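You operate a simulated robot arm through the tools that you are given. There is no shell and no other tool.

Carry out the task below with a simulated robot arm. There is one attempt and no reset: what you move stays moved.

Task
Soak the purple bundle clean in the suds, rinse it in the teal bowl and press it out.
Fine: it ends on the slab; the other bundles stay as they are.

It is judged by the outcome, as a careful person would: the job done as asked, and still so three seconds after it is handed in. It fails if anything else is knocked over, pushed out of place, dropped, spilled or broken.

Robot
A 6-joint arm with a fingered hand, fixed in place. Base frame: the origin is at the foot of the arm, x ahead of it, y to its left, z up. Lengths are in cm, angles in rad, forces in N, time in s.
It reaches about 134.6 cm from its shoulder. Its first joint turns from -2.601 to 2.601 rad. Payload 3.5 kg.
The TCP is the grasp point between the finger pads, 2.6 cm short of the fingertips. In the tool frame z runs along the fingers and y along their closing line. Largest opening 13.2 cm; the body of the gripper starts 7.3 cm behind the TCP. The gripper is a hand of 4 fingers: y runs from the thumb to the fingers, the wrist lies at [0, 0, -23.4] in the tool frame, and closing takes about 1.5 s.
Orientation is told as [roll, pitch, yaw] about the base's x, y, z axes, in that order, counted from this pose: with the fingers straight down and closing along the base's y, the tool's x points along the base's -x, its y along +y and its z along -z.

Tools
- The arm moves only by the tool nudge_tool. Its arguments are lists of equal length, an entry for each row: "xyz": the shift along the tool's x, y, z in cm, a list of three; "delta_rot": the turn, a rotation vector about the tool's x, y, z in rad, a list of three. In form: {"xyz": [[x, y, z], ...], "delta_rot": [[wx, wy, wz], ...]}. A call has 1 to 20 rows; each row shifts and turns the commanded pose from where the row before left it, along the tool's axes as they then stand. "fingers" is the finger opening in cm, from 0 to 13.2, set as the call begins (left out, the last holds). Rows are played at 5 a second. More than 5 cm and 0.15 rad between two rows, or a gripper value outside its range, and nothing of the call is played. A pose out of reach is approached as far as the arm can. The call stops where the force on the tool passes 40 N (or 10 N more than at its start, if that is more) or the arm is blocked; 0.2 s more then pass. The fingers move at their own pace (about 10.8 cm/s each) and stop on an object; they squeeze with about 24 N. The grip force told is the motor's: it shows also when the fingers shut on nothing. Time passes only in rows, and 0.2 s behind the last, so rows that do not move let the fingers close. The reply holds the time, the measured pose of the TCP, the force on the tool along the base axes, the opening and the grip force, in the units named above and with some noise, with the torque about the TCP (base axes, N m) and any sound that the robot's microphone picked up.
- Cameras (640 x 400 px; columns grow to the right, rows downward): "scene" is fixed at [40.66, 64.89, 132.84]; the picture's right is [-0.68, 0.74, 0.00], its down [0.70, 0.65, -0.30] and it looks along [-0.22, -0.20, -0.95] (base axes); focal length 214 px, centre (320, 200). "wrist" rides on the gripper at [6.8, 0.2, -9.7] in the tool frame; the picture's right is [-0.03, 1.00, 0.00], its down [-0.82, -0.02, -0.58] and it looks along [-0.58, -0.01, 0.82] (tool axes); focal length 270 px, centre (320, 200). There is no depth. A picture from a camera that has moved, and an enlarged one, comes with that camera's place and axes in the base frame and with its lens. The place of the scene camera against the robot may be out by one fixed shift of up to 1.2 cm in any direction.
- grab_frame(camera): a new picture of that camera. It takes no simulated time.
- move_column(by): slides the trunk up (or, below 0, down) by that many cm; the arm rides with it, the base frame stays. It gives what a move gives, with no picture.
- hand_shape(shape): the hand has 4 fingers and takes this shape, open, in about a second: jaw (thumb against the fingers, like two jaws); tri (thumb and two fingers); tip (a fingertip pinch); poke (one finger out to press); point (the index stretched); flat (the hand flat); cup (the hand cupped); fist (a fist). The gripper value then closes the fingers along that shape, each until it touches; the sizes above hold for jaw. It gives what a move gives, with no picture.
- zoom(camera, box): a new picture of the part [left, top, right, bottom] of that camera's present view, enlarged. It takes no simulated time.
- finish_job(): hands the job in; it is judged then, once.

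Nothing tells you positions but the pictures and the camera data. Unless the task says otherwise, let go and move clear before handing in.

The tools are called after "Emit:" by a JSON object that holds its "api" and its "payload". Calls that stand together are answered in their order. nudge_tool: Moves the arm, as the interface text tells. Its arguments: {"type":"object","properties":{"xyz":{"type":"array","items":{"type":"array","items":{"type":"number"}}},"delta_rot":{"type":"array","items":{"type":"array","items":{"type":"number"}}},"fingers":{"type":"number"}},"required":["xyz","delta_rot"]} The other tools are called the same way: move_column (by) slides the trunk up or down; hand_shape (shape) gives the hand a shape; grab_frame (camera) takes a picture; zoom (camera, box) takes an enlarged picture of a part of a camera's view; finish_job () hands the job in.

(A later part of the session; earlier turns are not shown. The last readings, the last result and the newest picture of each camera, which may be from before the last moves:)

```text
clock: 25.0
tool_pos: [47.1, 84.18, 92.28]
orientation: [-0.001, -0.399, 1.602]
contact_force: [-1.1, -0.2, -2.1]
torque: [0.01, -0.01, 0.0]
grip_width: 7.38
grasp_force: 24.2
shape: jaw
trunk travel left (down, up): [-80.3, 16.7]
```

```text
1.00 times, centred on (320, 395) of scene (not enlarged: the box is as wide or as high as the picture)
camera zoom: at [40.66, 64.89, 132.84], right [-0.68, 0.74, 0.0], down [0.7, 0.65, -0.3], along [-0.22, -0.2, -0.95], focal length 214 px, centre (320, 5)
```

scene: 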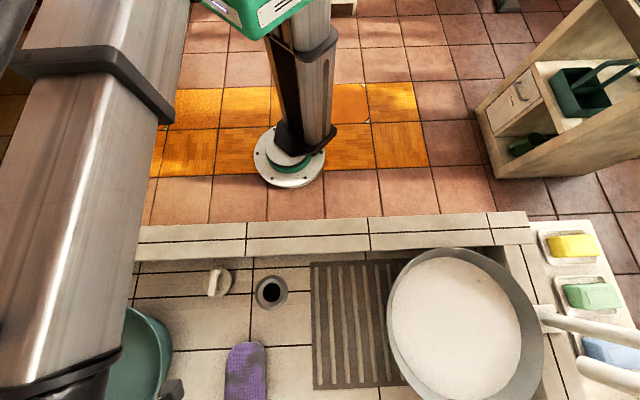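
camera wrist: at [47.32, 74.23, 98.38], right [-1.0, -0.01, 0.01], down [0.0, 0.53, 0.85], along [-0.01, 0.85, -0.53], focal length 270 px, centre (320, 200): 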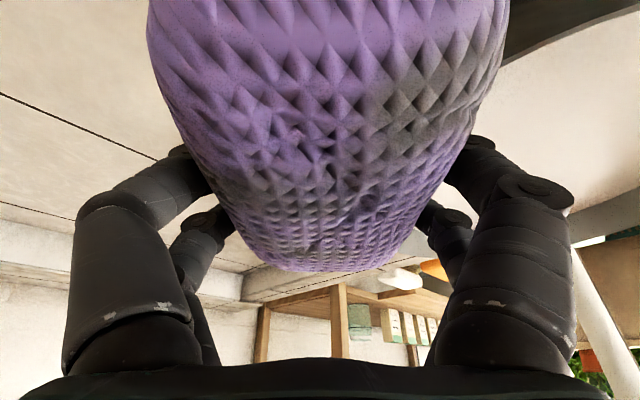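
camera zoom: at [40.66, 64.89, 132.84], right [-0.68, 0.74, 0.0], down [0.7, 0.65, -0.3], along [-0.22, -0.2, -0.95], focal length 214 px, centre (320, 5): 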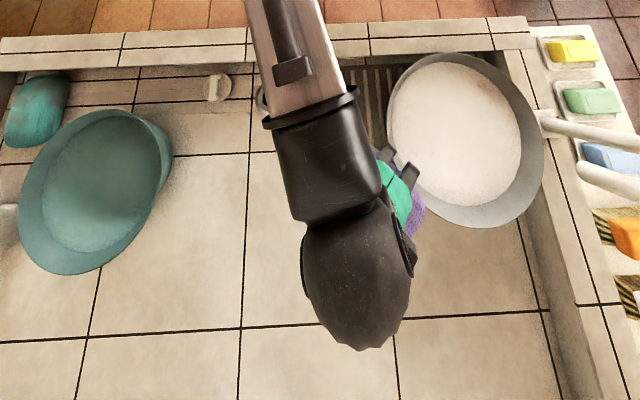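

The hand holds steady at [47, 84]; the spout opening is about z≈103 above [27, 94], so I'll travel lower (bundle just above the rim) and stop short at about [32, 92].

Emit:
{"api": "move_column", "payload": {"by": -3.4}}

Emit:
{"api": "nudge_tool", "payload": {"xyz": [[-1.518, 2.98, 0.641], [-1.518, 2.98, 0.641], [-1.518, 2.98, 0.641], [0, 0, 0]], "delta_rot": [[0, 0, 0], [0, 0, 0], [0, 0, 0], [0, 0, 0]]}}

Emit:
{"api": "zoom", "payload": {"camera": "scene", "box": [0, 390, 640, 400]}}

Emit:
{"api": "zoom", "payload": {"camera": "scene", "box": [400, 300, 560, 400]}}

Emit:
{"api": "grab_frame", "payload": {"camera": "wrist"}}

```text
clock: 25.8
tool_pos: [47.37, 84.09, 89.04]
orientation: [-0.005, -0.401, 1.598]
contact_force: [10.0, -5.9, 5.7]
torque: [0.28, 0.03, -0.3]
grip_width: 7.42
grasp_force: 23.6
shape: jaw
trunk travel left (down, up): [-76.9, 20.1]
```

```text
clock: 26.4
tool_pos: [42.0, 86.87, 88.93]
orientation: [-0.017, -0.393, 1.596]
contact_force: [18.2, -10.0, 8.7]
torque: [0.31, -0.12, -0.62]
grip_width: 7.54
grasp_force: 23.9
shape: jaw
trunk travel left (down, up): [-76.9, 20.1]
stopped in row 3: the force on the tool passed its limit at 49 N (the readings are from after the stop); the commanded pose is now the measured one
```

```text
1.00 times, centred on (320, 395) of scene (not enlarged: the box is as wide or as high as the picture)
camera zoom: at [40.66, 64.89, 132.84], right [-0.68, 0.74, 0.0], down [0.7, 0.65, -0.3], along [-0.22, -0.2, -0.95], focal length 214 px, centre (320, 5)
```

zoom: 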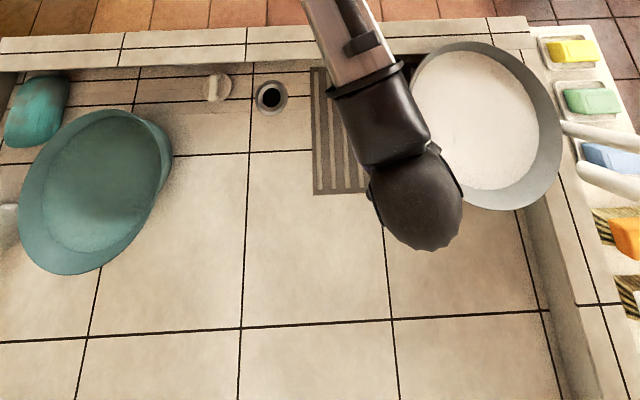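

```text
4.00 times, centred on (480, 350) of scene
camera zoom: at [40.66, 64.89, 132.84], right [-0.68, 0.74, 0.0], down [0.7, 0.65, -0.3], along [-0.22, -0.2, -0.95], focal length 858 px, centre (-320, -400)
```

zoom: 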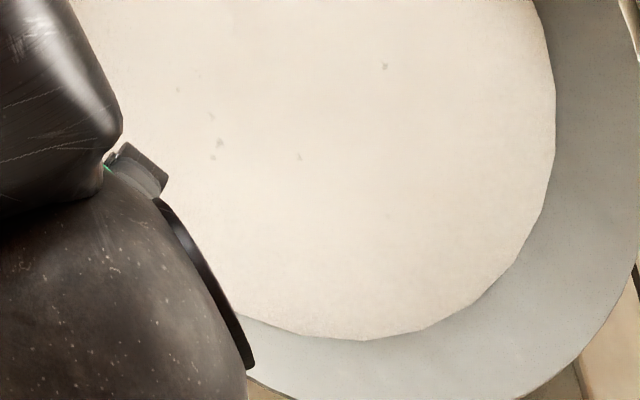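

```text
taken
camera wrist: at [41.9, 76.83, 95.1], right [-1.0, 0.01, -0.01], down [0.0, 0.53, 0.85], along [0.01, 0.85, -0.53], focal length 270 px, centre (320, 200)
```

wrist: 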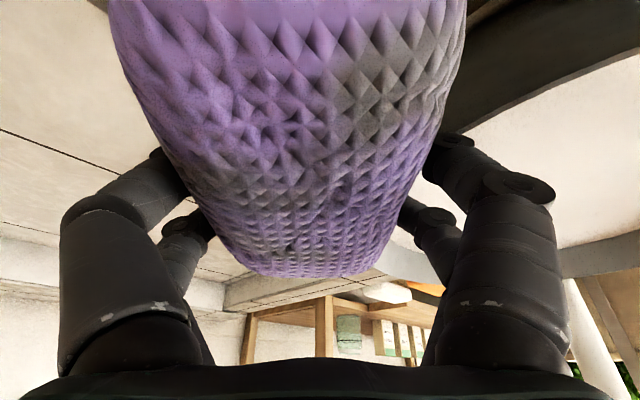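

The rim was higher than I judged: the hand pushed against the basin's side and shifted it a few centimetres. I'm backing straight up off it now, before assessing.

Emit:
{"api": "nudge_tool", "payload": {"xyz": [[0.5, -2.0, -0.2], [0, 0, 0]], "delta_rot": [[0, 0, 0], [0, 0, 0]]}}

Emit:
{"api": "move_column", "payload": {"by": 9}}

Emit:
{"api": "zoom", "payload": {"camera": "scene", "box": [0, 390, 640, 400]}}

Emit:
{"api": "grab_frame", "payload": {"camera": "wrist"}}

```text
clock: 27.0
tool_pos: [43.42, 86.5, 88.83]
orientation: [-0.012, -0.393, 1.599]
contact_force: [1.1, -0.9, -0.5]
torque: [0.01, -0.01, 0.01]
grip_width: 7.63
grasp_force: 23.7
shape: jaw
trunk travel left (down, up): [-76.9, 20.1]
```

```text
clock: 28.3
tool_pos: [43.58, 86.46, 97.79]
orientation: [-0.012, -0.392, 1.597]
contact_force: [-0.3, 0.4, -1.7]
torque: [0.0, 0.02, 0.03]
grip_width: 7.62
grasp_force: 24.3
shape: jaw
trunk travel left (down, up): [-85.9, 11.1]
```

```text
1.00 times, centred on (320, 395) of scene (not enlarged: the box is as wide or as high as the picture)
camera zoom: at [40.66, 64.89, 132.84], right [-0.68, 0.74, 0.0], down [0.7, 0.65, -0.3], along [-0.22, -0.2, -0.95], focal length 214 px, centre (320, 5)
```

zoom: 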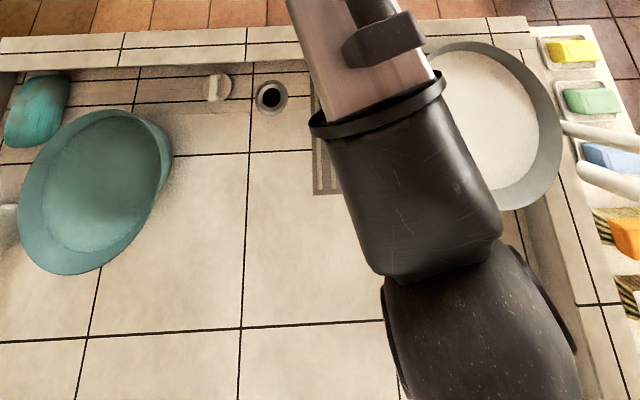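

```text
taken
camera wrist: at [43.56, 76.57, 103.98], right [-1.0, 0.0, 0.0], down [0.0, 0.53, 0.85], along [0.0, 0.85, -0.53], focal length 270 px, centre (320, 200)
```

wrist: 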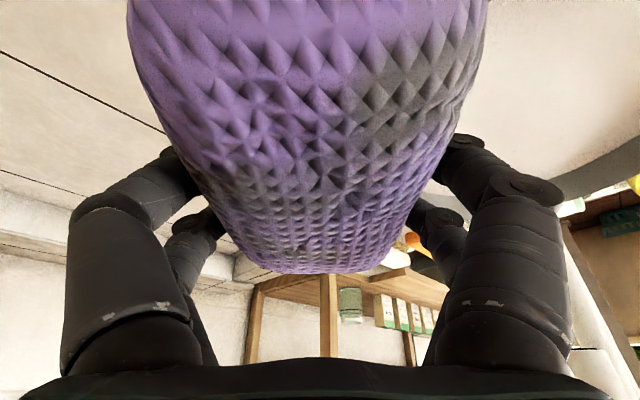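

The basin slid about 4.8 cm (toward −x); I'll slide it back from inside later. Re-fitting the views puts its rim near z≈85.5, so I need to carry higher. First a closer look at the spout from here.

Emit:
{"api": "zoom", "payload": {"camera": "wrist", "box": [600, 0, 640, 400]}}

Emit:
{"api": "zoom", "payload": {"camera": "scene", "box": [630, 0, 640, 400]}}

```text
1.00 times, centred on (620, 200) of wrist (not enlarged: the box is as wide or as high as the picture)
camera zoom: at [43.56, 76.57, 103.98], right [-1.0, 0.0, 0.0], down [0.0, 0.53, 0.85], along [0.0, 0.85, -0.53], focal length 270 px, centre (20, 200)
```

zoom: 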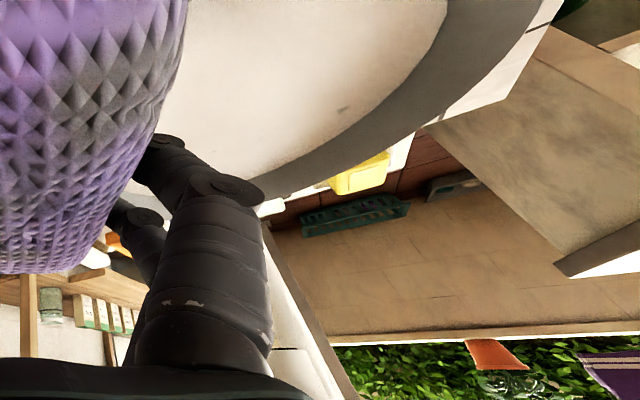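

```text
1.00 times, centred on (635, 200) of scene (not enlarged: the box is as wide or as high as the picture)
camera zoom: at [40.66, 64.89, 132.84], right [-0.68, 0.74, 0.0], down [0.7, 0.65, -0.3], along [-0.22, -0.2, -0.95], focal length 214 px, centre (5, 200)
```

zoom: 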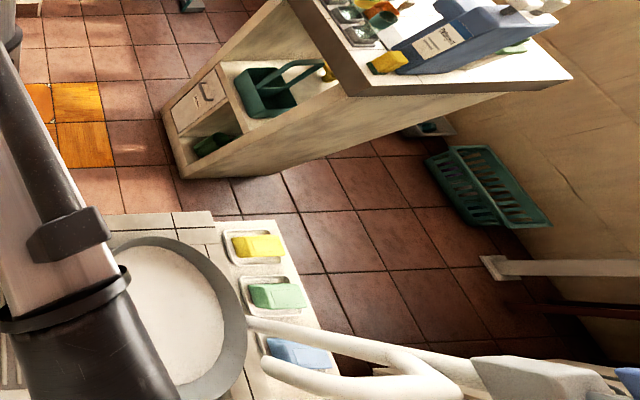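

The tap's shape still isn't clear, so I'll look at it in more detail before planning the entry.

Emit:
{"api": "zoom", "payload": {"camera": "scene", "box": [638, 200, 640, 400]}}

Emit:
{"api": "zoom", "payload": {"camera": "scene", "box": [320, 398, 640, 400]}}

```text
2.00 times, centred on (639, 300) of scene
camera zoom: at [40.66, 64.89, 132.84], right [-0.68, 0.74, 0.0], down [0.7, 0.65, -0.3], along [-0.22, -0.2, -0.95], focal length 429 px, centre (-318, 0)
```

zoom: 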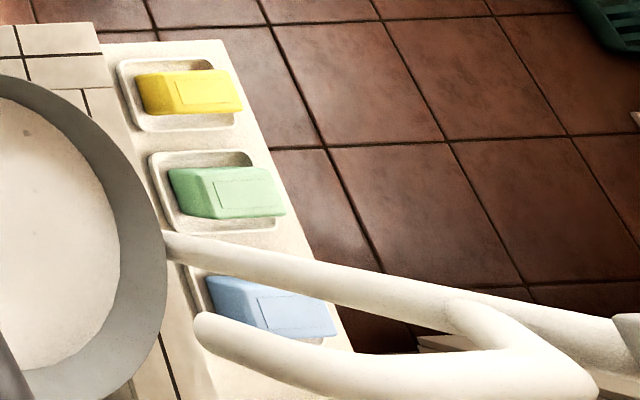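

```text
2.00 times, centred on (480, 399) of scene
camera zoom: at [40.66, 64.89, 132.84], right [-0.68, 0.74, 0.0], down [0.7, 0.65, -0.3], along [-0.22, -0.2, -0.95], focal length 429 px, centre (0, -198)
```

zoom: 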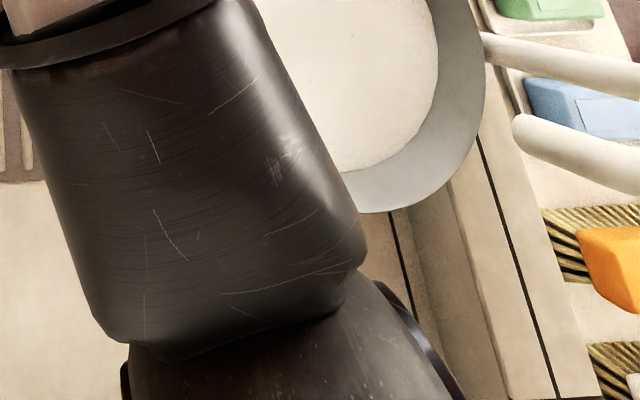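

Emit:
{"api": "zoom", "payload": {"camera": "wrist", "box": [560, 200, 640, 400]}}

```text
2.00 times, centred on (600, 300) of wrist
camera zoom: at [43.56, 76.57, 103.98], right [-1.0, 0.0, 0.0], down [0.0, 0.53, 0.85], along [0.0, 0.85, -0.53], focal length 541 px, centre (-240, 0)
```

zoom: 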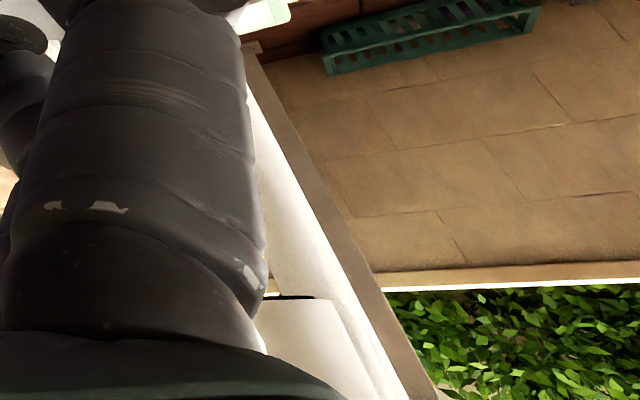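

Now it's clear: the tap's outlet ends at about [27.4, 95, 103], pointing down over the basin. I'll measure the basin's present place better from this view.

Emit:
{"api": "zoom", "payload": {"camera": "wrist", "box": [638, 0, 640, 300]}}

Emit:
{"api": "zoom", "payload": {"camera": "scene", "box": [400, 220, 600, 400]}}

```text
1.33 times, centred on (639, 150) of wrist
camera zoom: at [43.56, 76.57, 103.98], right [-1.0, 0.0, 0.0], down [0.0, 0.53, 0.85], along [0.0, 0.85, -0.53], focal length 360 px, centre (-105, 267)
```

zoom: 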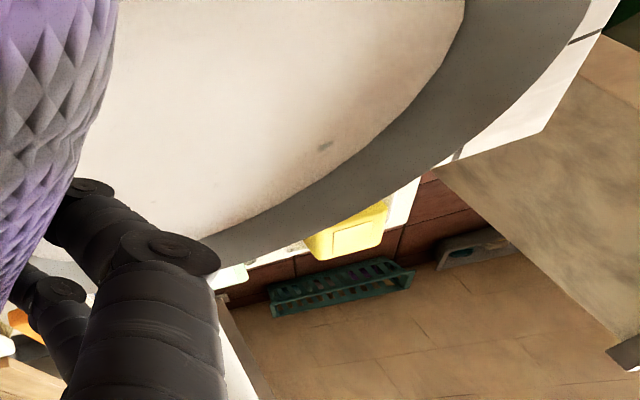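

```text
2.22 times, centred on (500, 310) of scene
camera zoom: at [40.66, 64.89, 132.84], right [-0.68, 0.74, 0.0], down [0.7, 0.65, -0.3], along [-0.22, -0.2, -0.95], focal length 477 px, centre (-80, -44)
```

zoom: 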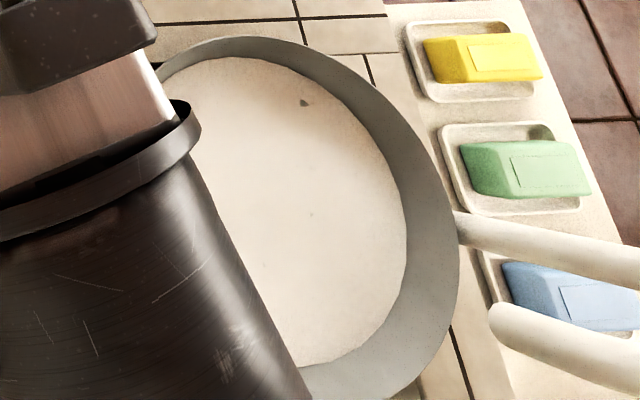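

Refined: basin rim is at z≈87 with its centre now near [26, 93.6] (originally about [30.4, 93]), and the spout outlet is right above the middle. I'll turn the hand to yaw 2.36 so it leans directly away from the tap, then come in at about z=94.

Emit:
{"api": "nudge_tool", "payload": {"xyz": [[0, 0, 0], [0, 0, 0], [0, 0, 0], [0, 0, 0], [0, 0, 0], [0, 0, 0], [0, 0, 0]], "delta_rot": [[-0.0494, 0, -0.117], [-0.0494, 0, -0.117], [-0.0494, 0, -0.117], [-0.0494, 0, -0.117], [-0.0494, 0, -0.117], [-0.0494, 0, -0.117], [0, 0, 0]]}}

Emit:
{"api": "move_column", "payload": {"by": -3.5}}

Emit:
{"api": "grab_frame", "payload": {"camera": "wrist"}}

Emit:
{"api": "zoom", "payload": {"camera": "scene", "box": [0, 390, 640, 400]}}

```text
clock: 29.9
tool_pos: [43.51, 86.45, 97.7]
orientation: [-0.003, -0.388, 2.358]
contact_force: [-0.8, 1.3, -1.1]
torque: [-0.02, 0.01, 0.0]
grip_width: 7.64
grasp_force: 24.2
shape: jaw
trunk travel left (down, up): [-85.9, 11.1]
```

```text
clock: 30.7
tool_pos: [43.46, 86.49, 94.2]
orientation: [-0.004, -0.388, 2.356]
contact_force: [0.3, 0.0, -2.0]
torque: [0.0, 0.04, -0.02]
grip_width: 7.61
grasp_force: 23.7
shape: jaw
trunk travel left (down, up): [-82.4, 14.6]
```

```text
taken
camera wrist: at [50.51, 79.38, 100.5], right [-0.72, -0.69, 0.01], down [-0.37, 0.39, 0.84], along [-0.58, 0.61, -0.54], focal length 270 px, centre (320, 200)
```

wrist: 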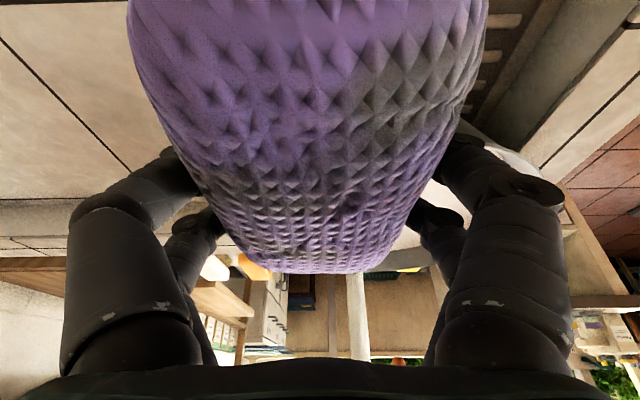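

```text
1.00 times, centred on (320, 395) of scene (not enlarged: the box is as wide or as high as the picture)
camera zoom: at [40.66, 64.89, 132.84], right [-0.68, 0.74, 0.0], down [0.7, 0.65, -0.3], along [-0.22, -0.2, -0.95], focal length 214 px, centre (320, 5)
```

zoom: 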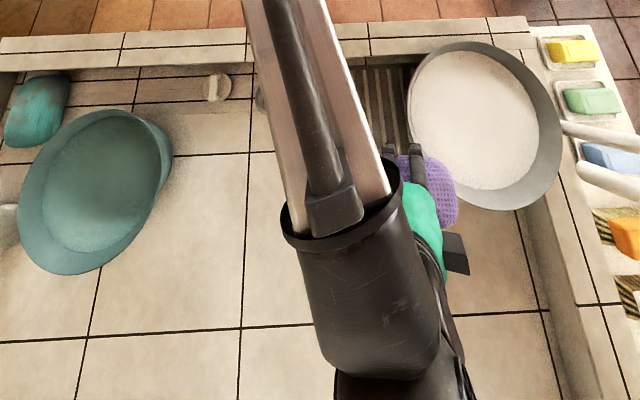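

The riser shows straight ahead, as predicted, and nothing is touching. Moving in over the basin in two steps.

Emit:
{"api": "nudge_tool", "payload": {"xyz": [[-2.72, 1.452, 1.112], [-2.72, 1.452, 1.112], [-2.72, 1.452, 1.112], [0, 0, 0]], "delta_rot": [[0, 0, 0], [0, 0, 0], [0, 0, 0], [0, 0, 0]]}}

Emit:
{"api": "zoom", "payload": {"camera": "scene", "box": [0, 390, 640, 400]}}

Emit:
{"api": "zoom", "payload": {"camera": "scene", "box": [638, 200, 640, 400]}}

Emit:
{"api": "grab_frame", "payload": {"camera": "wrist"}}

```text
clock: 31.7
tool_pos: [34.18, 89.73, 94.3]
orientation: [-0.003, -0.387, 2.356]
contact_force: [0.3, -0.4, -1.1]
torque: [0.0, -0.01, -0.02]
grip_width: 7.61
grasp_force: 24.7
shape: jaw
trunk travel left (down, up): [-82.4, 14.6]
```

```text
1.00 times, centred on (320, 395) of scene (not enlarged: the box is as wide or as high as the picture)
camera zoom: at [40.66, 64.89, 132.84], right [-0.68, 0.74, 0.0], down [0.7, 0.65, -0.3], along [-0.22, -0.2, -0.95], focal length 214 px, centre (320, 5)
```

zoom: 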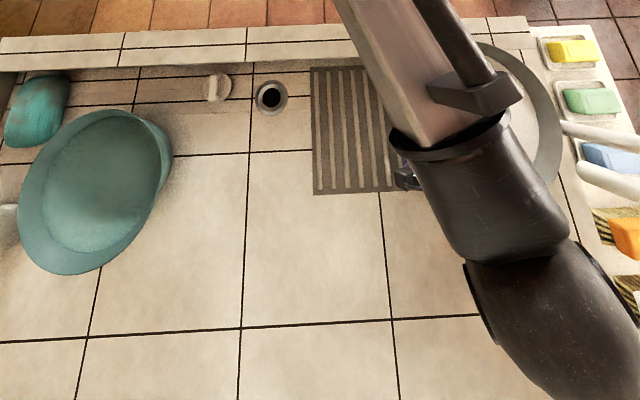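

```text
2.00 times, centred on (639, 300) of scene
camera zoom: at [40.66, 64.89, 132.84], right [-0.68, 0.74, 0.0], down [0.7, 0.65, -0.3], along [-0.22, -0.2, -0.95], focal length 429 px, centre (-318, 0)
```

zoom: 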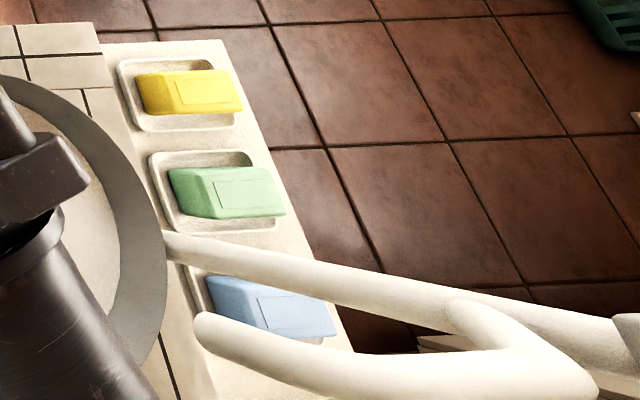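

```text
taken
camera wrist: at [41.2, 82.58, 100.5], right [-0.72, -0.69, 0.01], down [-0.37, 0.39, 0.84], along [-0.58, 0.61, -0.54], focal length 270 px, centre (320, 200)
```

wrist: 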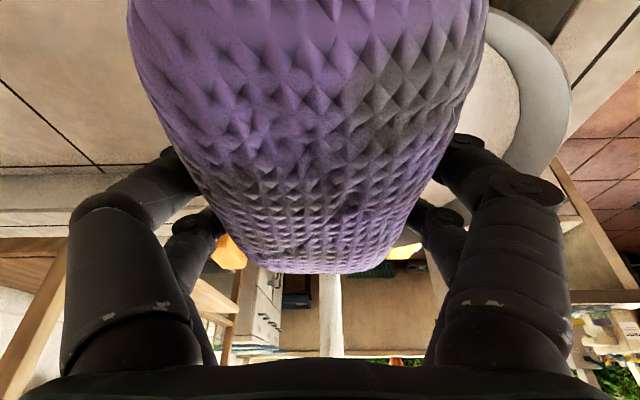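

Clearances look as planned. Final step in over the basin.

Emit:
{"api": "nudge_tool", "payload": {"xyz": [[-2.5, 1.5, 1.02], [-2.5, 1.5, 1.02], [0, 0, 0]], "delta_rot": [[0, 0, 0], [0, 0, 0], [0, 0, 0]]}}

Emit:
{"api": "grab_frame", "payload": {"camera": "wrist"}}

Emit:
{"api": "zoom", "payload": {"camera": "scene", "box": [320, 398, 640, 400]}}

Emit:
{"api": "zoom", "payload": {"camera": "wrist", "box": [600, 0, 640, 400]}}

```text
clock: 32.5
tool_pos: [28.34, 91.5, 94.16]
orientation: [-0.006, -0.386, 2.355]
contact_force: [-1.5, 0.8, -1.3]
torque: [0.0, 0.01, -0.01]
grip_width: 7.63
grasp_force: 24.4
shape: jaw
trunk travel left (down, up): [-82.4, 14.6]
```

```text
taken
camera wrist: at [35.23, 84.34, 100.5], right [-0.72, -0.69, 0.01], down [-0.37, 0.39, 0.84], along [-0.58, 0.61, -0.54], focal length 270 px, centre (320, 200)
```

wrist: 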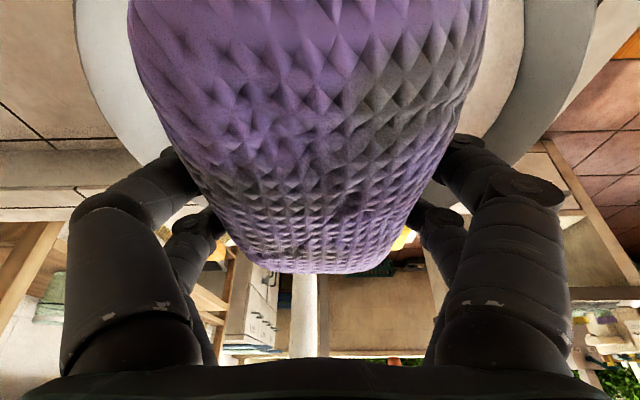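

```text
2.00 times, centred on (480, 399) of scene
camera zoom: at [40.66, 64.89, 132.84], right [-0.68, 0.74, 0.0], down [0.7, 0.65, -0.3], along [-0.22, -0.2, -0.95], focal length 429 px, centre (0, -198)
```

zoom: 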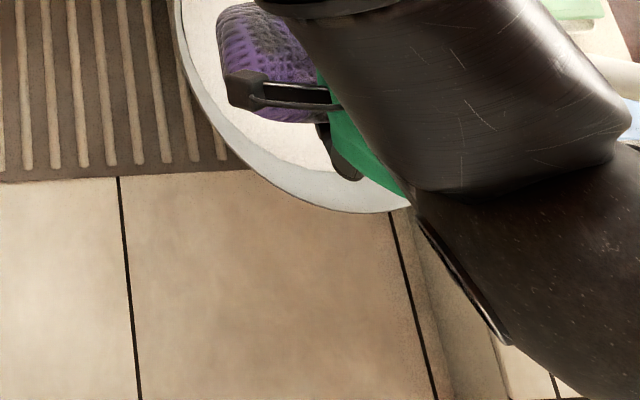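

```text
1.00 times, centred on (620, 200) of wrist (not enlarged: the box is as wide or as high as the picture)
camera zoom: at [35.23, 84.34, 100.5], right [-0.72, -0.69, 0.01], down [-0.37, 0.39, 0.84], along [-0.58, 0.61, -0.54], focal length 270 px, centre (20, 200)
```

zoom: 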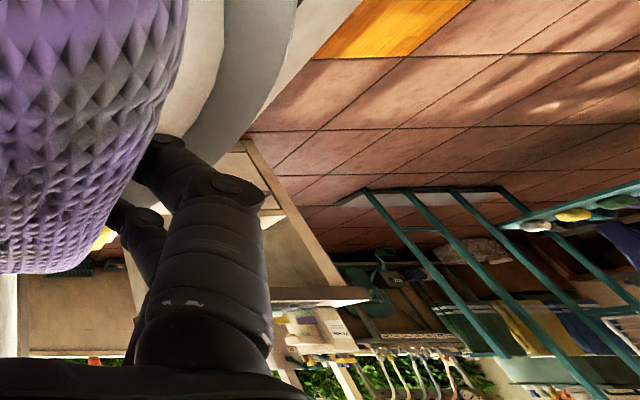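

The bundle hangs inside the rim's circle and the tap is clear. I'll lower in stages, edging forward as the hand drops below the outlet.

Emit:
{"api": "move_column", "payload": {"by": -5}}

Emit:
{"api": "nudge_tool", "payload": {"xyz": [[-1.2, 0.3, 0.49], [0, 0, 0]], "delta_rot": [[0, 0, 0], [0, 0, 0]]}}

Emit:
{"api": "grab_frame", "payload": {"camera": "wrist"}}

Emit:
{"api": "zoom", "payload": {"camera": "scene", "box": [320, 398, 640, 400]}}

```text
clock: 33.4
tool_pos: [28.41, 91.39, 89.09]
orientation: [-0.003, -0.384, 2.355]
contact_force: [-0.2, 0.1, -0.9]
torque: [0.0, 0.01, -0.05]
grip_width: 7.6
grasp_force: 24.0
shape: jaw
trunk travel left (down, up): [-77.4, 19.6]
```

```text
clock: 34.0
tool_pos: [27.18, 92.16, 89.24]
orientation: [-0.004, -0.386, 2.356]
contact_force: [0.0, 0.3, -1.9]
torque: [0.05, 0.04, -0.02]
grip_width: 7.62
grasp_force: 24.0
shape: jaw
trunk travel left (down, up): [-77.4, 19.6]
```

```text
taken
camera wrist: at [34.15, 85.06, 95.5], right [-0.72, -0.69, 0.01], down [-0.37, 0.39, 0.84], along [-0.58, 0.61, -0.54], focal length 270 px, centre (320, 200)
```

wrist: 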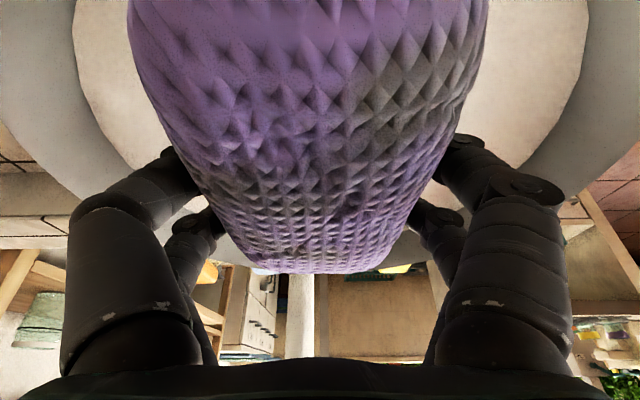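

```text
2.00 times, centred on (480, 399) of scene
camera zoom: at [40.66, 64.89, 132.84], right [-0.68, 0.74, 0.0], down [0.7, 0.65, -0.3], along [-0.22, -0.2, -0.95], focal length 429 px, centre (0, -198)
```

zoom: 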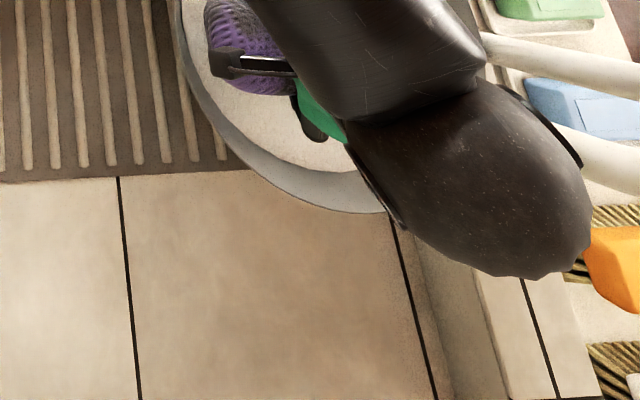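

No contact and well centred. Lowering further.

Emit:
{"api": "move_column", "payload": {"by": -3}}

Emit:
{"api": "nudge_tool", "payload": {"xyz": [[-1.3, 0.2, 0.53], [0, 0, 0]], "delta_rot": [[0, 0, 0], [0, 0, 0]]}}

Emit:
{"api": "move_column", "payload": {"by": -2.5}}

Emit:
{"api": "grab_frame", "payload": {"camera": "wrist"}}

Emit:
{"api": "zoom", "payload": {"camera": "scene", "box": [320, 398, 640, 400]}}

```text
clock: 34.8
tool_pos: [27.21, 92.09, 86.25]
orientation: [-0.004, -0.387, 2.355]
contact_force: [0.7, -0.1, -1.2]
torque: [0.02, 0.02, 0.02]
grip_width: 7.63
grasp_force: 24.3
shape: jaw
trunk travel left (down, up): [-74.4, 22.6]
```

```text
clock: 35.4
tool_pos: [26.03, 93.03, 86.27]
orientation: [-0.002, -0.389, 2.355]
contact_force: [-0.1, 0.2, -0.1]
torque: [0.04, -0.02, 0.0]
grip_width: 7.63
grasp_force: 23.3
shape: jaw
trunk travel left (down, up): [-74.4, 22.6]
```

```text
clock: 36.1
tool_pos: [26.06, 93.05, 83.8]
orientation: [-0.004, -0.387, 2.356]
contact_force: [-0.3, 0.1, -1.0]
torque: [-0.01, -0.02, 0.0]
grip_width: 7.6
grasp_force: 24.3
shape: jaw
trunk travel left (down, up): [-71.9, 25.1]
```

```text
taken
camera wrist: at [33.0, 85.88, 90.0], right [-0.72, -0.69, 0.01], down [-0.37, 0.39, 0.84], along [-0.58, 0.61, -0.54], focal length 270 px, centre (320, 200)
```

wrist: 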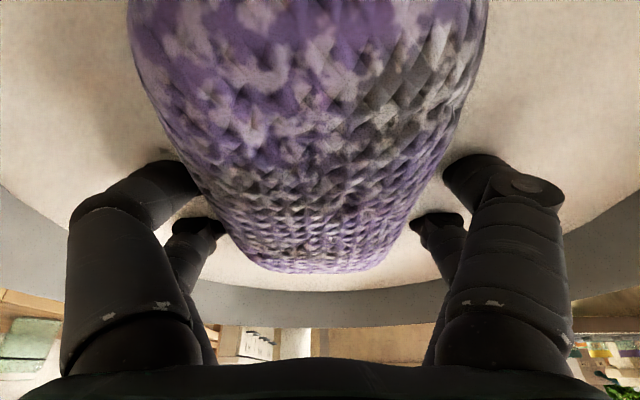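

```text
2.00 times, centred on (480, 399) of scene
camera zoom: at [40.66, 64.89, 132.84], right [-0.68, 0.74, 0.0], down [0.7, 0.65, -0.3], along [-0.22, -0.2, -0.95], focal length 429 px, centre (0, -198)
```

zoom: 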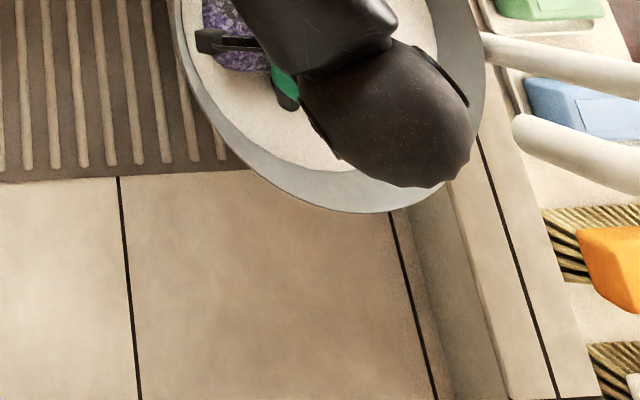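

The bundle is entering the suds and picking up foam. Lowering a bit more to submerge it, then I'll let it soak.

Emit:
{"api": "move_column", "payload": {"by": -2.0}}

Emit:
{"api": "nudge_tool", "payload": {"xyz": [[0, 0, 0], [0, 0, 0], [0, 0, 0], [0, 0, 0], [0, 0, 0], [0, 0, 0], [0, 0, 0], [0, 0, 0], [0, 0, 0], [0, 0, 0]], "delta_rot": [[0, 0, 0], [0, 0, 0], [0, 0, 0], [0, 0, 0], [0, 0, 0], [0, 0, 0], [0, 0, 0], [0, 0, 0], [0, 0, 0], [0, 0, 0]]}}

Emit:
{"api": "grab_frame", "payload": {"camera": "wrist"}}

Emit:
{"api": "zoom", "payload": {"camera": "scene", "box": [320, 398, 640, 400]}}

```text
clock: 36.7
tool_pos: [25.99, 93.07, 81.85]
orientation: [-0.003, -0.387, 2.356]
contact_force: [-0.7, 0.8, -1.5]
torque: [0.02, 0.01, 0.01]
grip_width: 7.62
grasp_force: 23.7
shape: jaw
trunk travel left (down, up): [-69.9, 27.1]
```

```text
clock: 38.9
tool_pos: [26.01, 93.07, 81.81]
orientation: [-0.003, -0.387, 2.355]
contact_force: [0.0, 0.6, -1.8]
torque: [0.04, 0.01, 0.01]
grip_width: 7.64
grasp_force: 23.8
shape: jaw
trunk travel left (down, up): [-69.9, 27.1]
```

```text
taken
camera wrist: at [33.0, 85.89, 87.99], right [-0.72, -0.69, 0.01], down [-0.37, 0.39, 0.84], along [-0.58, 0.61, -0.54], focal length 270 px, centre (320, 200)
```

wrist: 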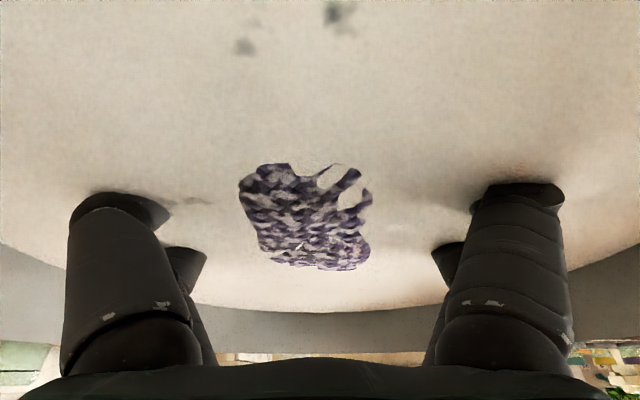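

```text
2.00 times, centred on (480, 399) of scene
camera zoom: at [40.66, 64.89, 132.84], right [-0.68, 0.74, 0.0], down [0.7, 0.65, -0.3], along [-0.22, -0.2, -0.95], focal length 429 px, centre (0, -198)
```

zoom: 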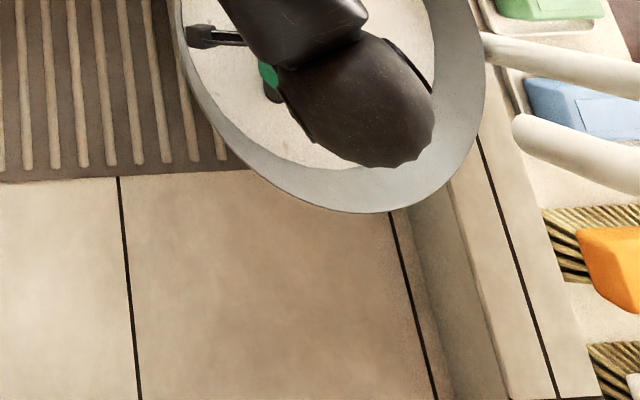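

Only one end still shows. Lowering about 1 cm more and soaking.

Emit:
{"api": "move_column", "payload": {"by": -1.0}}

Emit:
{"api": "nudge_tool", "payload": {"xyz": [[0, 0, 0], [0, 0, 0], [0, 0, 0], [0, 0, 0], [0, 0, 0], [0, 0, 0], [0, 0, 0], [0, 0, 0], [0, 0, 0], [0, 0, 0], [0, 0, 0], [0, 0, 0], [0, 0, 0], [0, 0, 0], [0, 0, 0], [0, 0, 0], [0, 0, 0], [0, 0, 0], [0, 0, 0], [0, 0, 0]], "delta_rot": [[0, 0, 0], [0, 0, 0], [0, 0, 0], [0, 0, 0], [0, 0, 0], [0, 0, 0], [0, 0, 0], [0, 0, 0], [0, 0, 0], [0, 0, 0], [0, 0, 0], [0, 0, 0], [0, 0, 0], [0, 0, 0], [0, 0, 0], [0, 0, 0], [0, 0, 0], [0, 0, 0], [0, 0, 0], [0, 0, 0]]}}

Emit:
{"api": "grab_frame", "payload": {"camera": "wrist"}}

```text
clock: 39.5
tool_pos: [25.96, 93.0, 80.59]
orientation: [-0.002, -0.388, 2.356]
contact_force: [-0.1, -0.6, -2.4]
torque: [0.01, 0.03, -0.02]
grip_width: 7.65
grasp_force: 24.0
shape: jaw
trunk travel left (down, up): [-68.9, 28.1]
```

```text
clock: 43.7
tool_pos: [25.92, 93.04, 80.81]
orientation: [-0.003, -0.389, 2.357]
contact_force: [-0.3, -0.8, -2.5]
torque: [-0.01, 0.03, -0.02]
grip_width: 7.61
grasp_force: 23.9
shape: jaw
trunk travel left (down, up): [-68.9, 28.1]
```

```text
taken
camera wrist: at [33.0, 85.89, 86.99], right [-0.72, -0.69, 0.01], down [-0.37, 0.39, 0.84], along [-0.58, 0.61, -0.54], focal length 270 px, centre (320, 200)
```

wrist: 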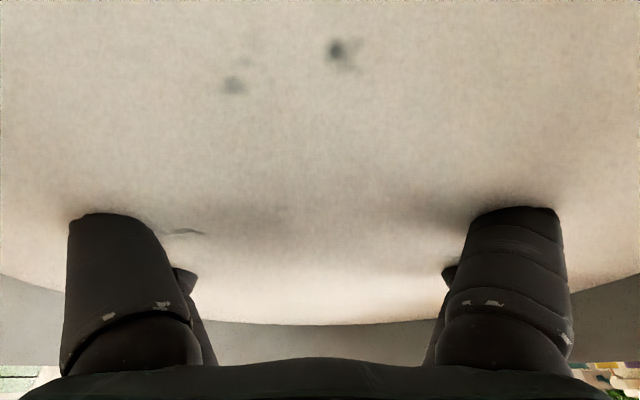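

Fully under now. I'll swish it gently from side to side while it soaks.

Emit:
{"api": "nudge_tool", "payload": {"xyz": [[0, 0.8, 0], [0, 0.8, 0], [0, -0.8, 0], [0, -0.8, 0], [0, -0.8, 0], [0, -0.8, 0], [0, 0.8, 0], [0, 0.8, 0], [0, 0.8, 0], [0, 0.8, 0], [0, -0.8, 0], [0, -0.8, 0], [0, -0.8, 0], [0, -0.8, 0], [0, 0.8, 0], [0, 0.8, 0], [0, 0, 0], [0, 0, 0], [0, 0, 0], [0, 0, 0]], "delta_rot": [[0, 0, 0], [0, 0, 0], [0, 0, 0], [0, 0, 0], [0, 0, 0], [0, 0, 0], [0, 0, 0], [0, 0, 0], [0, 0, 0], [0, 0, 0], [0, 0, 0], [0, 0, 0], [0, 0, 0], [0, 0, 0], [0, 0, 0], [0, 0, 0], [0, 0, 0], [0, 0, 0], [0, 0, 0], [0, 0, 0]]}}

Emit:
{"api": "zoom", "payload": {"camera": "scene", "box": [320, 398, 640, 400]}}

Emit:
{"api": "grab_frame", "payload": {"camera": "wrist"}}

```text
clock: 47.9
tool_pos: [25.96, 93.01, 80.65]
orientation: [-0.004, -0.386, 2.355]
contact_force: [-0.2, -0.5, -2.0]
torque: [0.02, 0.01, 0.0]
grip_width: 7.42
grasp_force: 24.2
shape: jaw
trunk travel left (down, up): [-68.9, 28.1]
```

```text
2.00 times, centred on (480, 399) of scene
camera zoom: at [40.66, 64.89, 132.84], right [-0.68, 0.74, 0.0], down [0.7, 0.65, -0.3], along [-0.22, -0.2, -0.95], focal length 429 px, centre (0, -198)
```

zoom: 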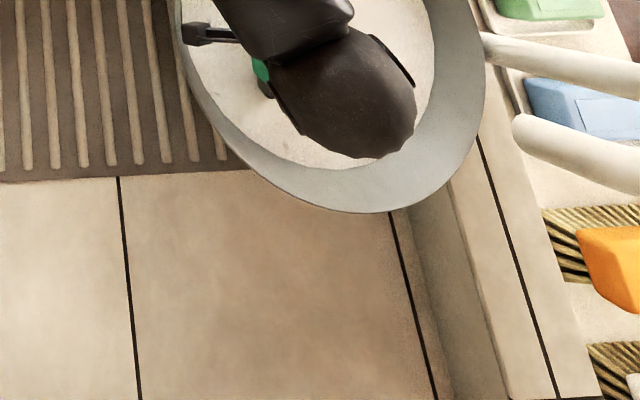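

```text
taken
camera wrist: at [33.0, 85.86, 86.99], right [-0.72, -0.69, 0.01], down [-0.37, 0.39, 0.84], along [-0.58, 0.61, -0.54], focal length 270 px, centre (320, 200)
```

wrist: 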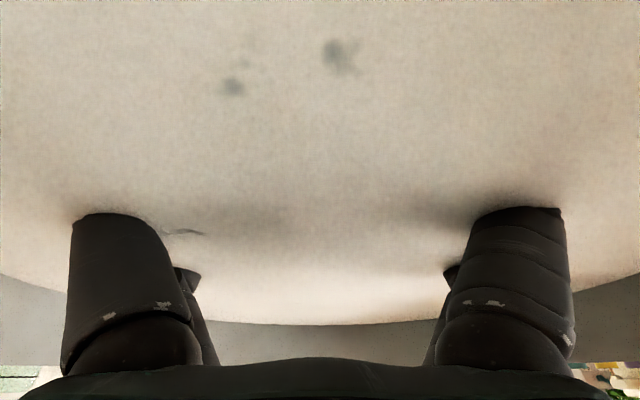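

Letting it soak a bit longer with another swish, then I'll lift it just above the suds to inspect.

Emit:
{"api": "nudge_tool", "payload": {"xyz": [[0, 0.8, 0], [0, 0.8, 0], [0, -0.8, 0], [0, -0.8, 0], [0, -0.8, 0], [0, -0.8, 0], [0, 0.8, 0], [0, 0.8, 0], [0, 0.8, 0], [0, 0.8, 0], [0, -0.8, 0], [0, -0.8, 0], [0, -0.8, 0], [0, -0.8, 0], [0, 0.8, 0], [0, 0.8, 0], [0, 0, 0], [0, 0, 0], [0, 0, 0], [0, 0, 0]], "delta_rot": [[0, 0, 0], [0, 0, 0], [0, 0, 0], [0, 0, 0], [0, 0, 0], [0, 0, 0], [0, 0, 0], [0, 0, 0], [0, 0, 0], [0, 0, 0], [0, 0, 0], [0, 0, 0], [0, 0, 0], [0, 0, 0], [0, 0, 0], [0, 0, 0], [0, 0, 0], [0, 0, 0], [0, 0, 0], [0, 0, 0]]}}

Emit:
{"api": "move_column", "payload": {"by": 4.5}}

Emit:
{"api": "grab_frame", "payload": {"camera": "wrist"}}

Emit:
{"api": "zoom", "payload": {"camera": "scene", "box": [320, 398, 640, 400]}}

```text
clock: 52.1
tool_pos: [26.09, 93.14, 80.68]
orientation: [-0.003, -0.388, 2.357]
contact_force: [-0.3, -0.4, -2.2]
torque: [0.03, 0.03, 0.02]
grip_width: 7.43
grasp_force: 23.7
shape: jaw
trunk travel left (down, up): [-68.9, 28.1]
```

```text
clock: 53.0
tool_pos: [26.02, 92.99, 85.21]
orientation: [-0.003, -0.387, 2.356]
contact_force: [1.1, 0.7, -1.9]
torque: [0.0, 0.03, 0.0]
grip_width: 7.47
grasp_force: 24.7
shape: jaw
trunk travel left (down, up): [-73.4, 23.6]
```

```text
taken
camera wrist: at [33.01, 85.91, 91.48], right [-0.72, -0.69, 0.01], down [-0.37, 0.39, 0.84], along [-0.58, 0.61, -0.54], focal length 270 px, centre (320, 200)
```

wrist: 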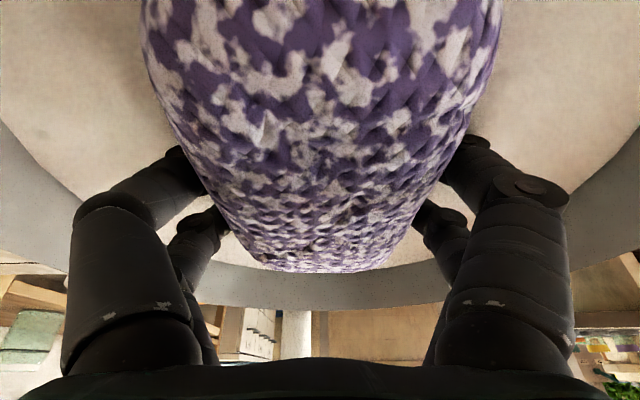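

```text
2.00 times, centred on (480, 399) of scene
camera zoom: at [40.66, 64.89, 132.84], right [-0.68, 0.74, 0.0], down [0.7, 0.65, -0.3], along [-0.22, -0.2, -0.95], focal length 429 px, centre (0, -198)
```

zoom: 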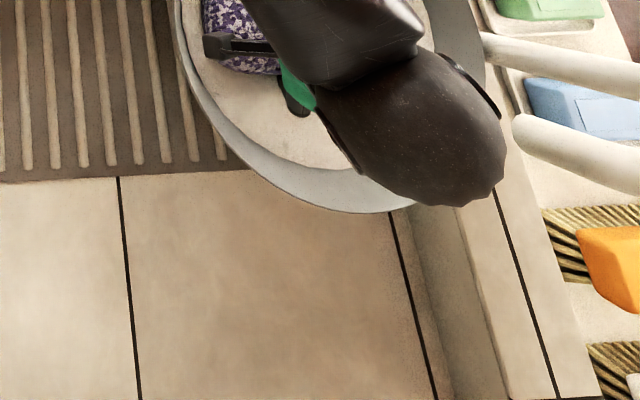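

Emit:
{"api": "zoom", "payload": {"camera": "wrist", "box": [140, 0, 500, 270]}}

Emit:
{"api": "zoom", "payload": {"camera": "scene", "box": [400, 270, 500, 350]}}

```text
1.48 times, centred on (320, 135) of wrist
camera zoom: at [33.01, 85.91, 91.48], right [-0.72, -0.69, 0.01], down [-0.37, 0.39, 0.84], along [-0.58, 0.61, -0.54], focal length 400 px, centre (320, 296)
```

zoom: 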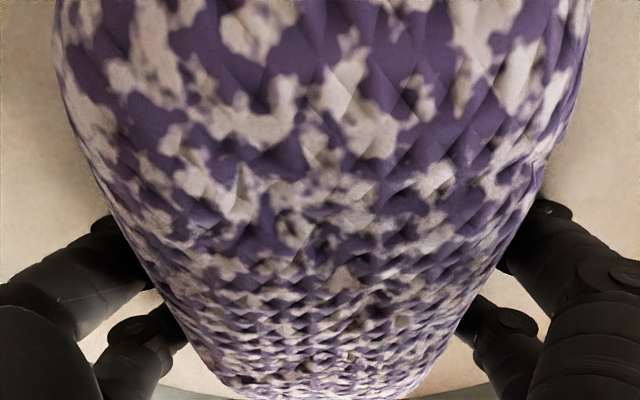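

```text
5.00 times, centred on (450, 310) of scene
camera zoom: at [40.66, 64.89, 132.84], right [-0.68, 0.74, 0.0], down [0.7, 0.65, -0.3], along [-0.22, -0.2, -0.95], focal length 1072 px, centre (-330, -350)
```

zoom: 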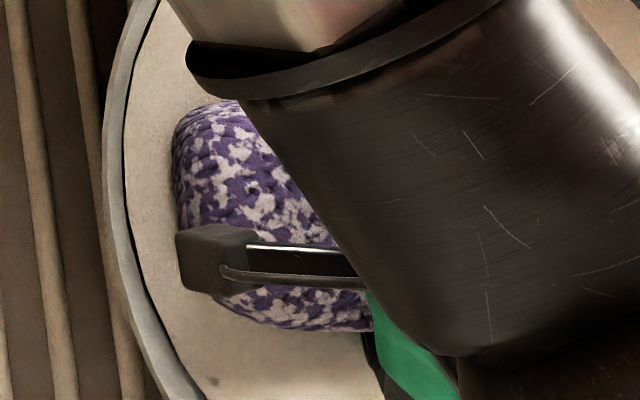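

The grey dirt looks gone under the foam; I'll give it one more soak to be sure and then check again.

Emit:
{"api": "move_column", "payload": {"by": -4.5}}

Emit:
{"api": "nudge_tool", "payload": {"xyz": [[0, 0.8, 0], [0, 0.8, 0], [0, -0.8, 0], [0, -0.8, 0], [0, -0.8, 0], [0, -0.8, 0], [0, 0.8, 0], [0, 0.8, 0], [0, 0.8, 0], [0, 0.8, 0], [0, -0.8, 0], [0, -0.8, 0], [0, -0.8, 0], [0, -0.8, 0], [0, 0.8, 0], [0, 0.8, 0], [0, 0, 0], [0, 0, 0], [0, 0, 0], [0, 0, 0]], "delta_rot": [[0, 0, 0], [0, 0, 0], [0, 0, 0], [0, 0, 0], [0, 0, 0], [0, 0, 0], [0, 0, 0], [0, 0, 0], [0, 0, 0], [0, 0, 0], [0, 0, 0], [0, 0, 0], [0, 0, 0], [0, 0, 0], [0, 0, 0], [0, 0, 0], [0, 0, 0], [0, 0, 0], [0, 0, 0], [0, 0, 0]]}}

Emit:
{"api": "nudge_tool", "payload": {"xyz": [[0, 0, 0], [0, 0, 0], [0, 0, 0], [0, 0, 0], [0, 0, 0], [0, 0, 0], [0, 0, 0], [0, 0, 0], [0, 0, 0], [0, 0, 0], [0, 0, 0], [0, 0, 0], [0, 0, 0], [0, 0, 0], [0, 0, 0], [0, 0, 0], [0, 0, 0], [0, 0, 0], [0, 0, 0], [0, 0, 0]], "delta_rot": [[0, 0, 0], [0, 0, 0], [0, 0, 0], [0, 0, 0], [0, 0, 0], [0, 0, 0], [0, 0, 0], [0, 0, 0], [0, 0, 0], [0, 0, 0], [0, 0, 0], [0, 0, 0], [0, 0, 0], [0, 0, 0], [0, 0, 0], [0, 0, 0], [0, 0, 0], [0, 0, 0], [0, 0, 0], [0, 0, 0]]}}

Emit:
{"api": "move_column", "payload": {"by": 5}}

Emit:
{"api": "zoom", "payload": {"camera": "wrist", "box": [140, 0, 500, 270]}}

```text
clock: 53.9
tool_pos: [25.96, 92.99, 80.7]
orientation: [-0.003, -0.388, 2.356]
contact_force: [-1.0, 0.0, -2.3]
torque: [0.04, -0.03, -0.01]
grip_width: 7.43
grasp_force: 24.6
shape: jaw
trunk travel left (down, up): [-68.9, 28.1]
```

```text
clock: 58.1
tool_pos: [26.17, 92.95, 80.74]
orientation: [-0.003, -0.386, 2.356]
contact_force: [0.0, -0.3, -2.7]
torque: [-0.01, 0.01, -0.01]
grip_width: 7.45
grasp_force: 24.3
shape: jaw
trunk travel left (down, up): [-68.9, 28.1]
```

```text
clock: 62.3
tool_pos: [26.11, 93.07, 80.7]
orientation: [-0.004, -0.386, 2.355]
contact_force: [-0.1, 0.2, -2.2]
torque: [0.0, 0.04, 0.0]
grip_width: 7.43
grasp_force: 24.0
shape: jaw
trunk travel left (down, up): [-68.9, 28.1]
```

```text
clock: 63.2
tool_pos: [26.04, 93.1, 85.65]
orientation: [-0.004, -0.385, 2.357]
contact_force: [0.1, -1.1, -1.9]
torque: [0.05, 0.02, 0.01]
grip_width: 7.46
grasp_force: 24.1
shape: jaw
trunk travel left (down, up): [-73.9, 23.1]
```

```text
1.48 times, centred on (320, 135) of wrist
camera zoom: at [33.05, 85.92, 91.98], right [-0.72, -0.69, 0.01], down [-0.37, 0.39, 0.84], along [-0.58, 0.61, -0.54], focal length 400 px, centre (320, 296)
```

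zoom: 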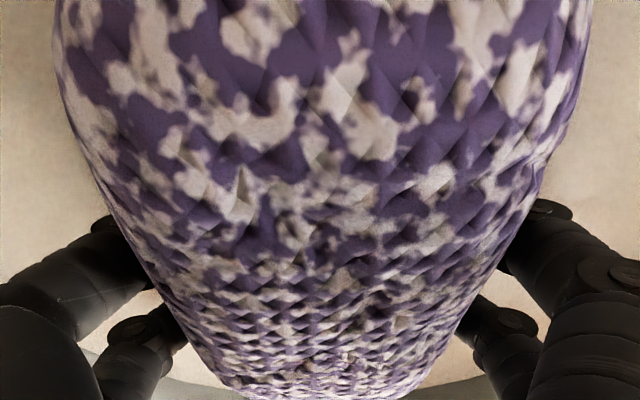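

No change with more soaking, so it is clean and full of suds. Letting it drip a moment over the basin, then backing out the way I came.

Emit:
{"api": "nudge_tool", "payload": {"xyz": [[0, 0, 0], [0, 0, 0], [0, 0, 0], [0, 0, 0], [0, 0, 0], [0, 0, 0], [0, 0, 0], [0, 0, 0], [0, 0, 0], [0, 0, 0], [1.2, -0.2, -0.5], [0, 0, 0]], "delta_rot": [[0, 0, 0], [0, 0, 0], [0, 0, 0], [0, 0, 0], [0, 0, 0], [0, 0, 0], [0, 0, 0], [0, 0, 0], [0, 0, 0], [0, 0, 0], [0, 0, 0], [0, 0, 0]]}}

Emit:
{"api": "move_column", "payload": {"by": 3.5}}

Emit:
{"api": "nudge_tool", "payload": {"xyz": [[1.2, -0.3, -0.49], [0, 0, 0]], "delta_rot": [[0, 0, 0], [0, 0, 0]]}}

Emit:
{"api": "move_column", "payload": {"by": 5.5}}

Emit:
{"api": "grab_frame", "payload": {"camera": "wrist"}}

```text
clock: 65.8
tool_pos: [27.1, 92.26, 85.7]
orientation: [-0.003, -0.386, 2.356]
contact_force: [1.0, 0.3, -2.4]
torque: [-0.02, 0.03, 0.01]
grip_width: 7.45
grasp_force: 23.4
shape: jaw
trunk travel left (down, up): [-73.9, 23.1]
```

```text
clock: 66.6
tool_pos: [27.24, 92.3, 89.2]
orientation: [-0.004, -0.386, 2.356]
contact_force: [0.8, 0.6, -3.1]
torque: [0.01, 0.04, 0.01]
grip_width: 7.43
grasp_force: 23.9
shape: jaw
trunk travel left (down, up): [-77.4, 19.6]
```

```text
clock: 67.2
tool_pos: [28.12, 91.6, 89.09]
orientation: [-0.002, -0.386, 2.357]
contact_force: [0.1, -0.1, -2.5]
torque: [0.02, 0.01, -0.02]
grip_width: 7.44
grasp_force: 23.4
shape: jaw
trunk travel left (down, up): [-77.4, 19.6]
```

```text
clock: 68.1
tool_pos: [28.31, 91.65, 94.56]
orientation: [-0.005, -0.386, 2.357]
contact_force: [0.6, 0.6, -2.2]
torque: [-0.02, 0.01, 0.04]
grip_width: 7.45
grasp_force: 24.0
shape: jaw
trunk travel left (down, up): [-82.9, 14.1]
```

```text
taken
camera wrist: at [35.22, 84.47, 100.98], right [-0.72, -0.69, 0.01], down [-0.37, 0.39, 0.84], along [-0.58, 0.61, -0.54], focal length 270 px, centre (320, 200)
```

wrist: 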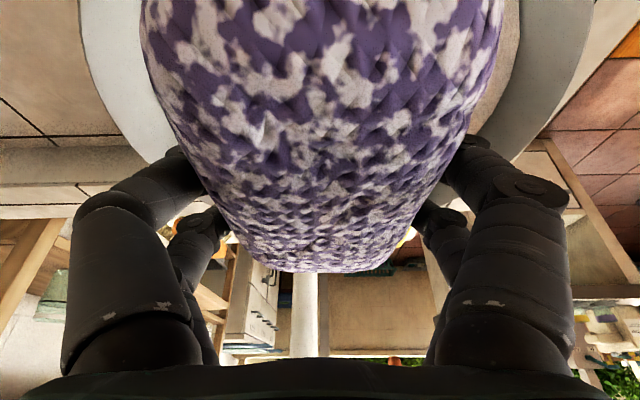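

The bundle is up clear of the rim. Backing away from the tap, then raising higher for the trip to the teal bowl.

Emit:
{"api": "nudge_tool", "payload": {"xyz": [[2.72, -1.452, -1.112], [2.72, -1.452, -1.112], [2.72, -1.452, -1.112], [2.72, -1.452, -1.112], [2.72, -1.452, -1.112], [0, 0, 0]], "delta_rot": [[0, 0, 0], [0, 0, 0], [0, 0, 0], [0, 0, 0], [0, 0, 0], [0, 0, 0]]}}

Emit:
{"api": "move_column", "payload": {"by": 6}}

Emit:
{"api": "zoom", "payload": {"camera": "scene", "box": [0, 390, 640, 400]}}

```text
clock: 69.5
tool_pos: [43.9, 86.19, 94.71]
orientation: [-0.005, -0.387, 2.357]
contact_force: [-0.5, 0.3, -2.5]
torque: [0.01, 0.01, 0.01]
grip_width: 7.45
grasp_force: 23.4
shape: jaw
trunk travel left (down, up): [-82.9, 14.1]
```

```text
clock: 70.5
tool_pos: [43.86, 86.33, 100.77]
orientation: [-0.004, -0.386, 2.356]
contact_force: [-0.8, -0.6, -2.2]
torque: [0.0, 0.04, -0.01]
grip_width: 7.43
grasp_force: 23.9
shape: jaw
trunk travel left (down, up): [-88.9, 8.1]
```

```text
1.00 times, centred on (320, 395) of scene (not enlarged: the box is as wide or as high as the picture)
camera zoom: at [40.66, 64.89, 132.84], right [-0.68, 0.74, 0.0], down [0.7, 0.65, -0.3], along [-0.22, -0.2, -0.95], focal length 214 px, centre (320, 5)
```

zoom: 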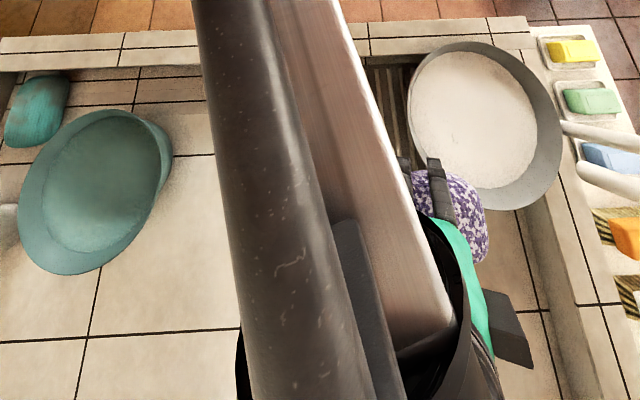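

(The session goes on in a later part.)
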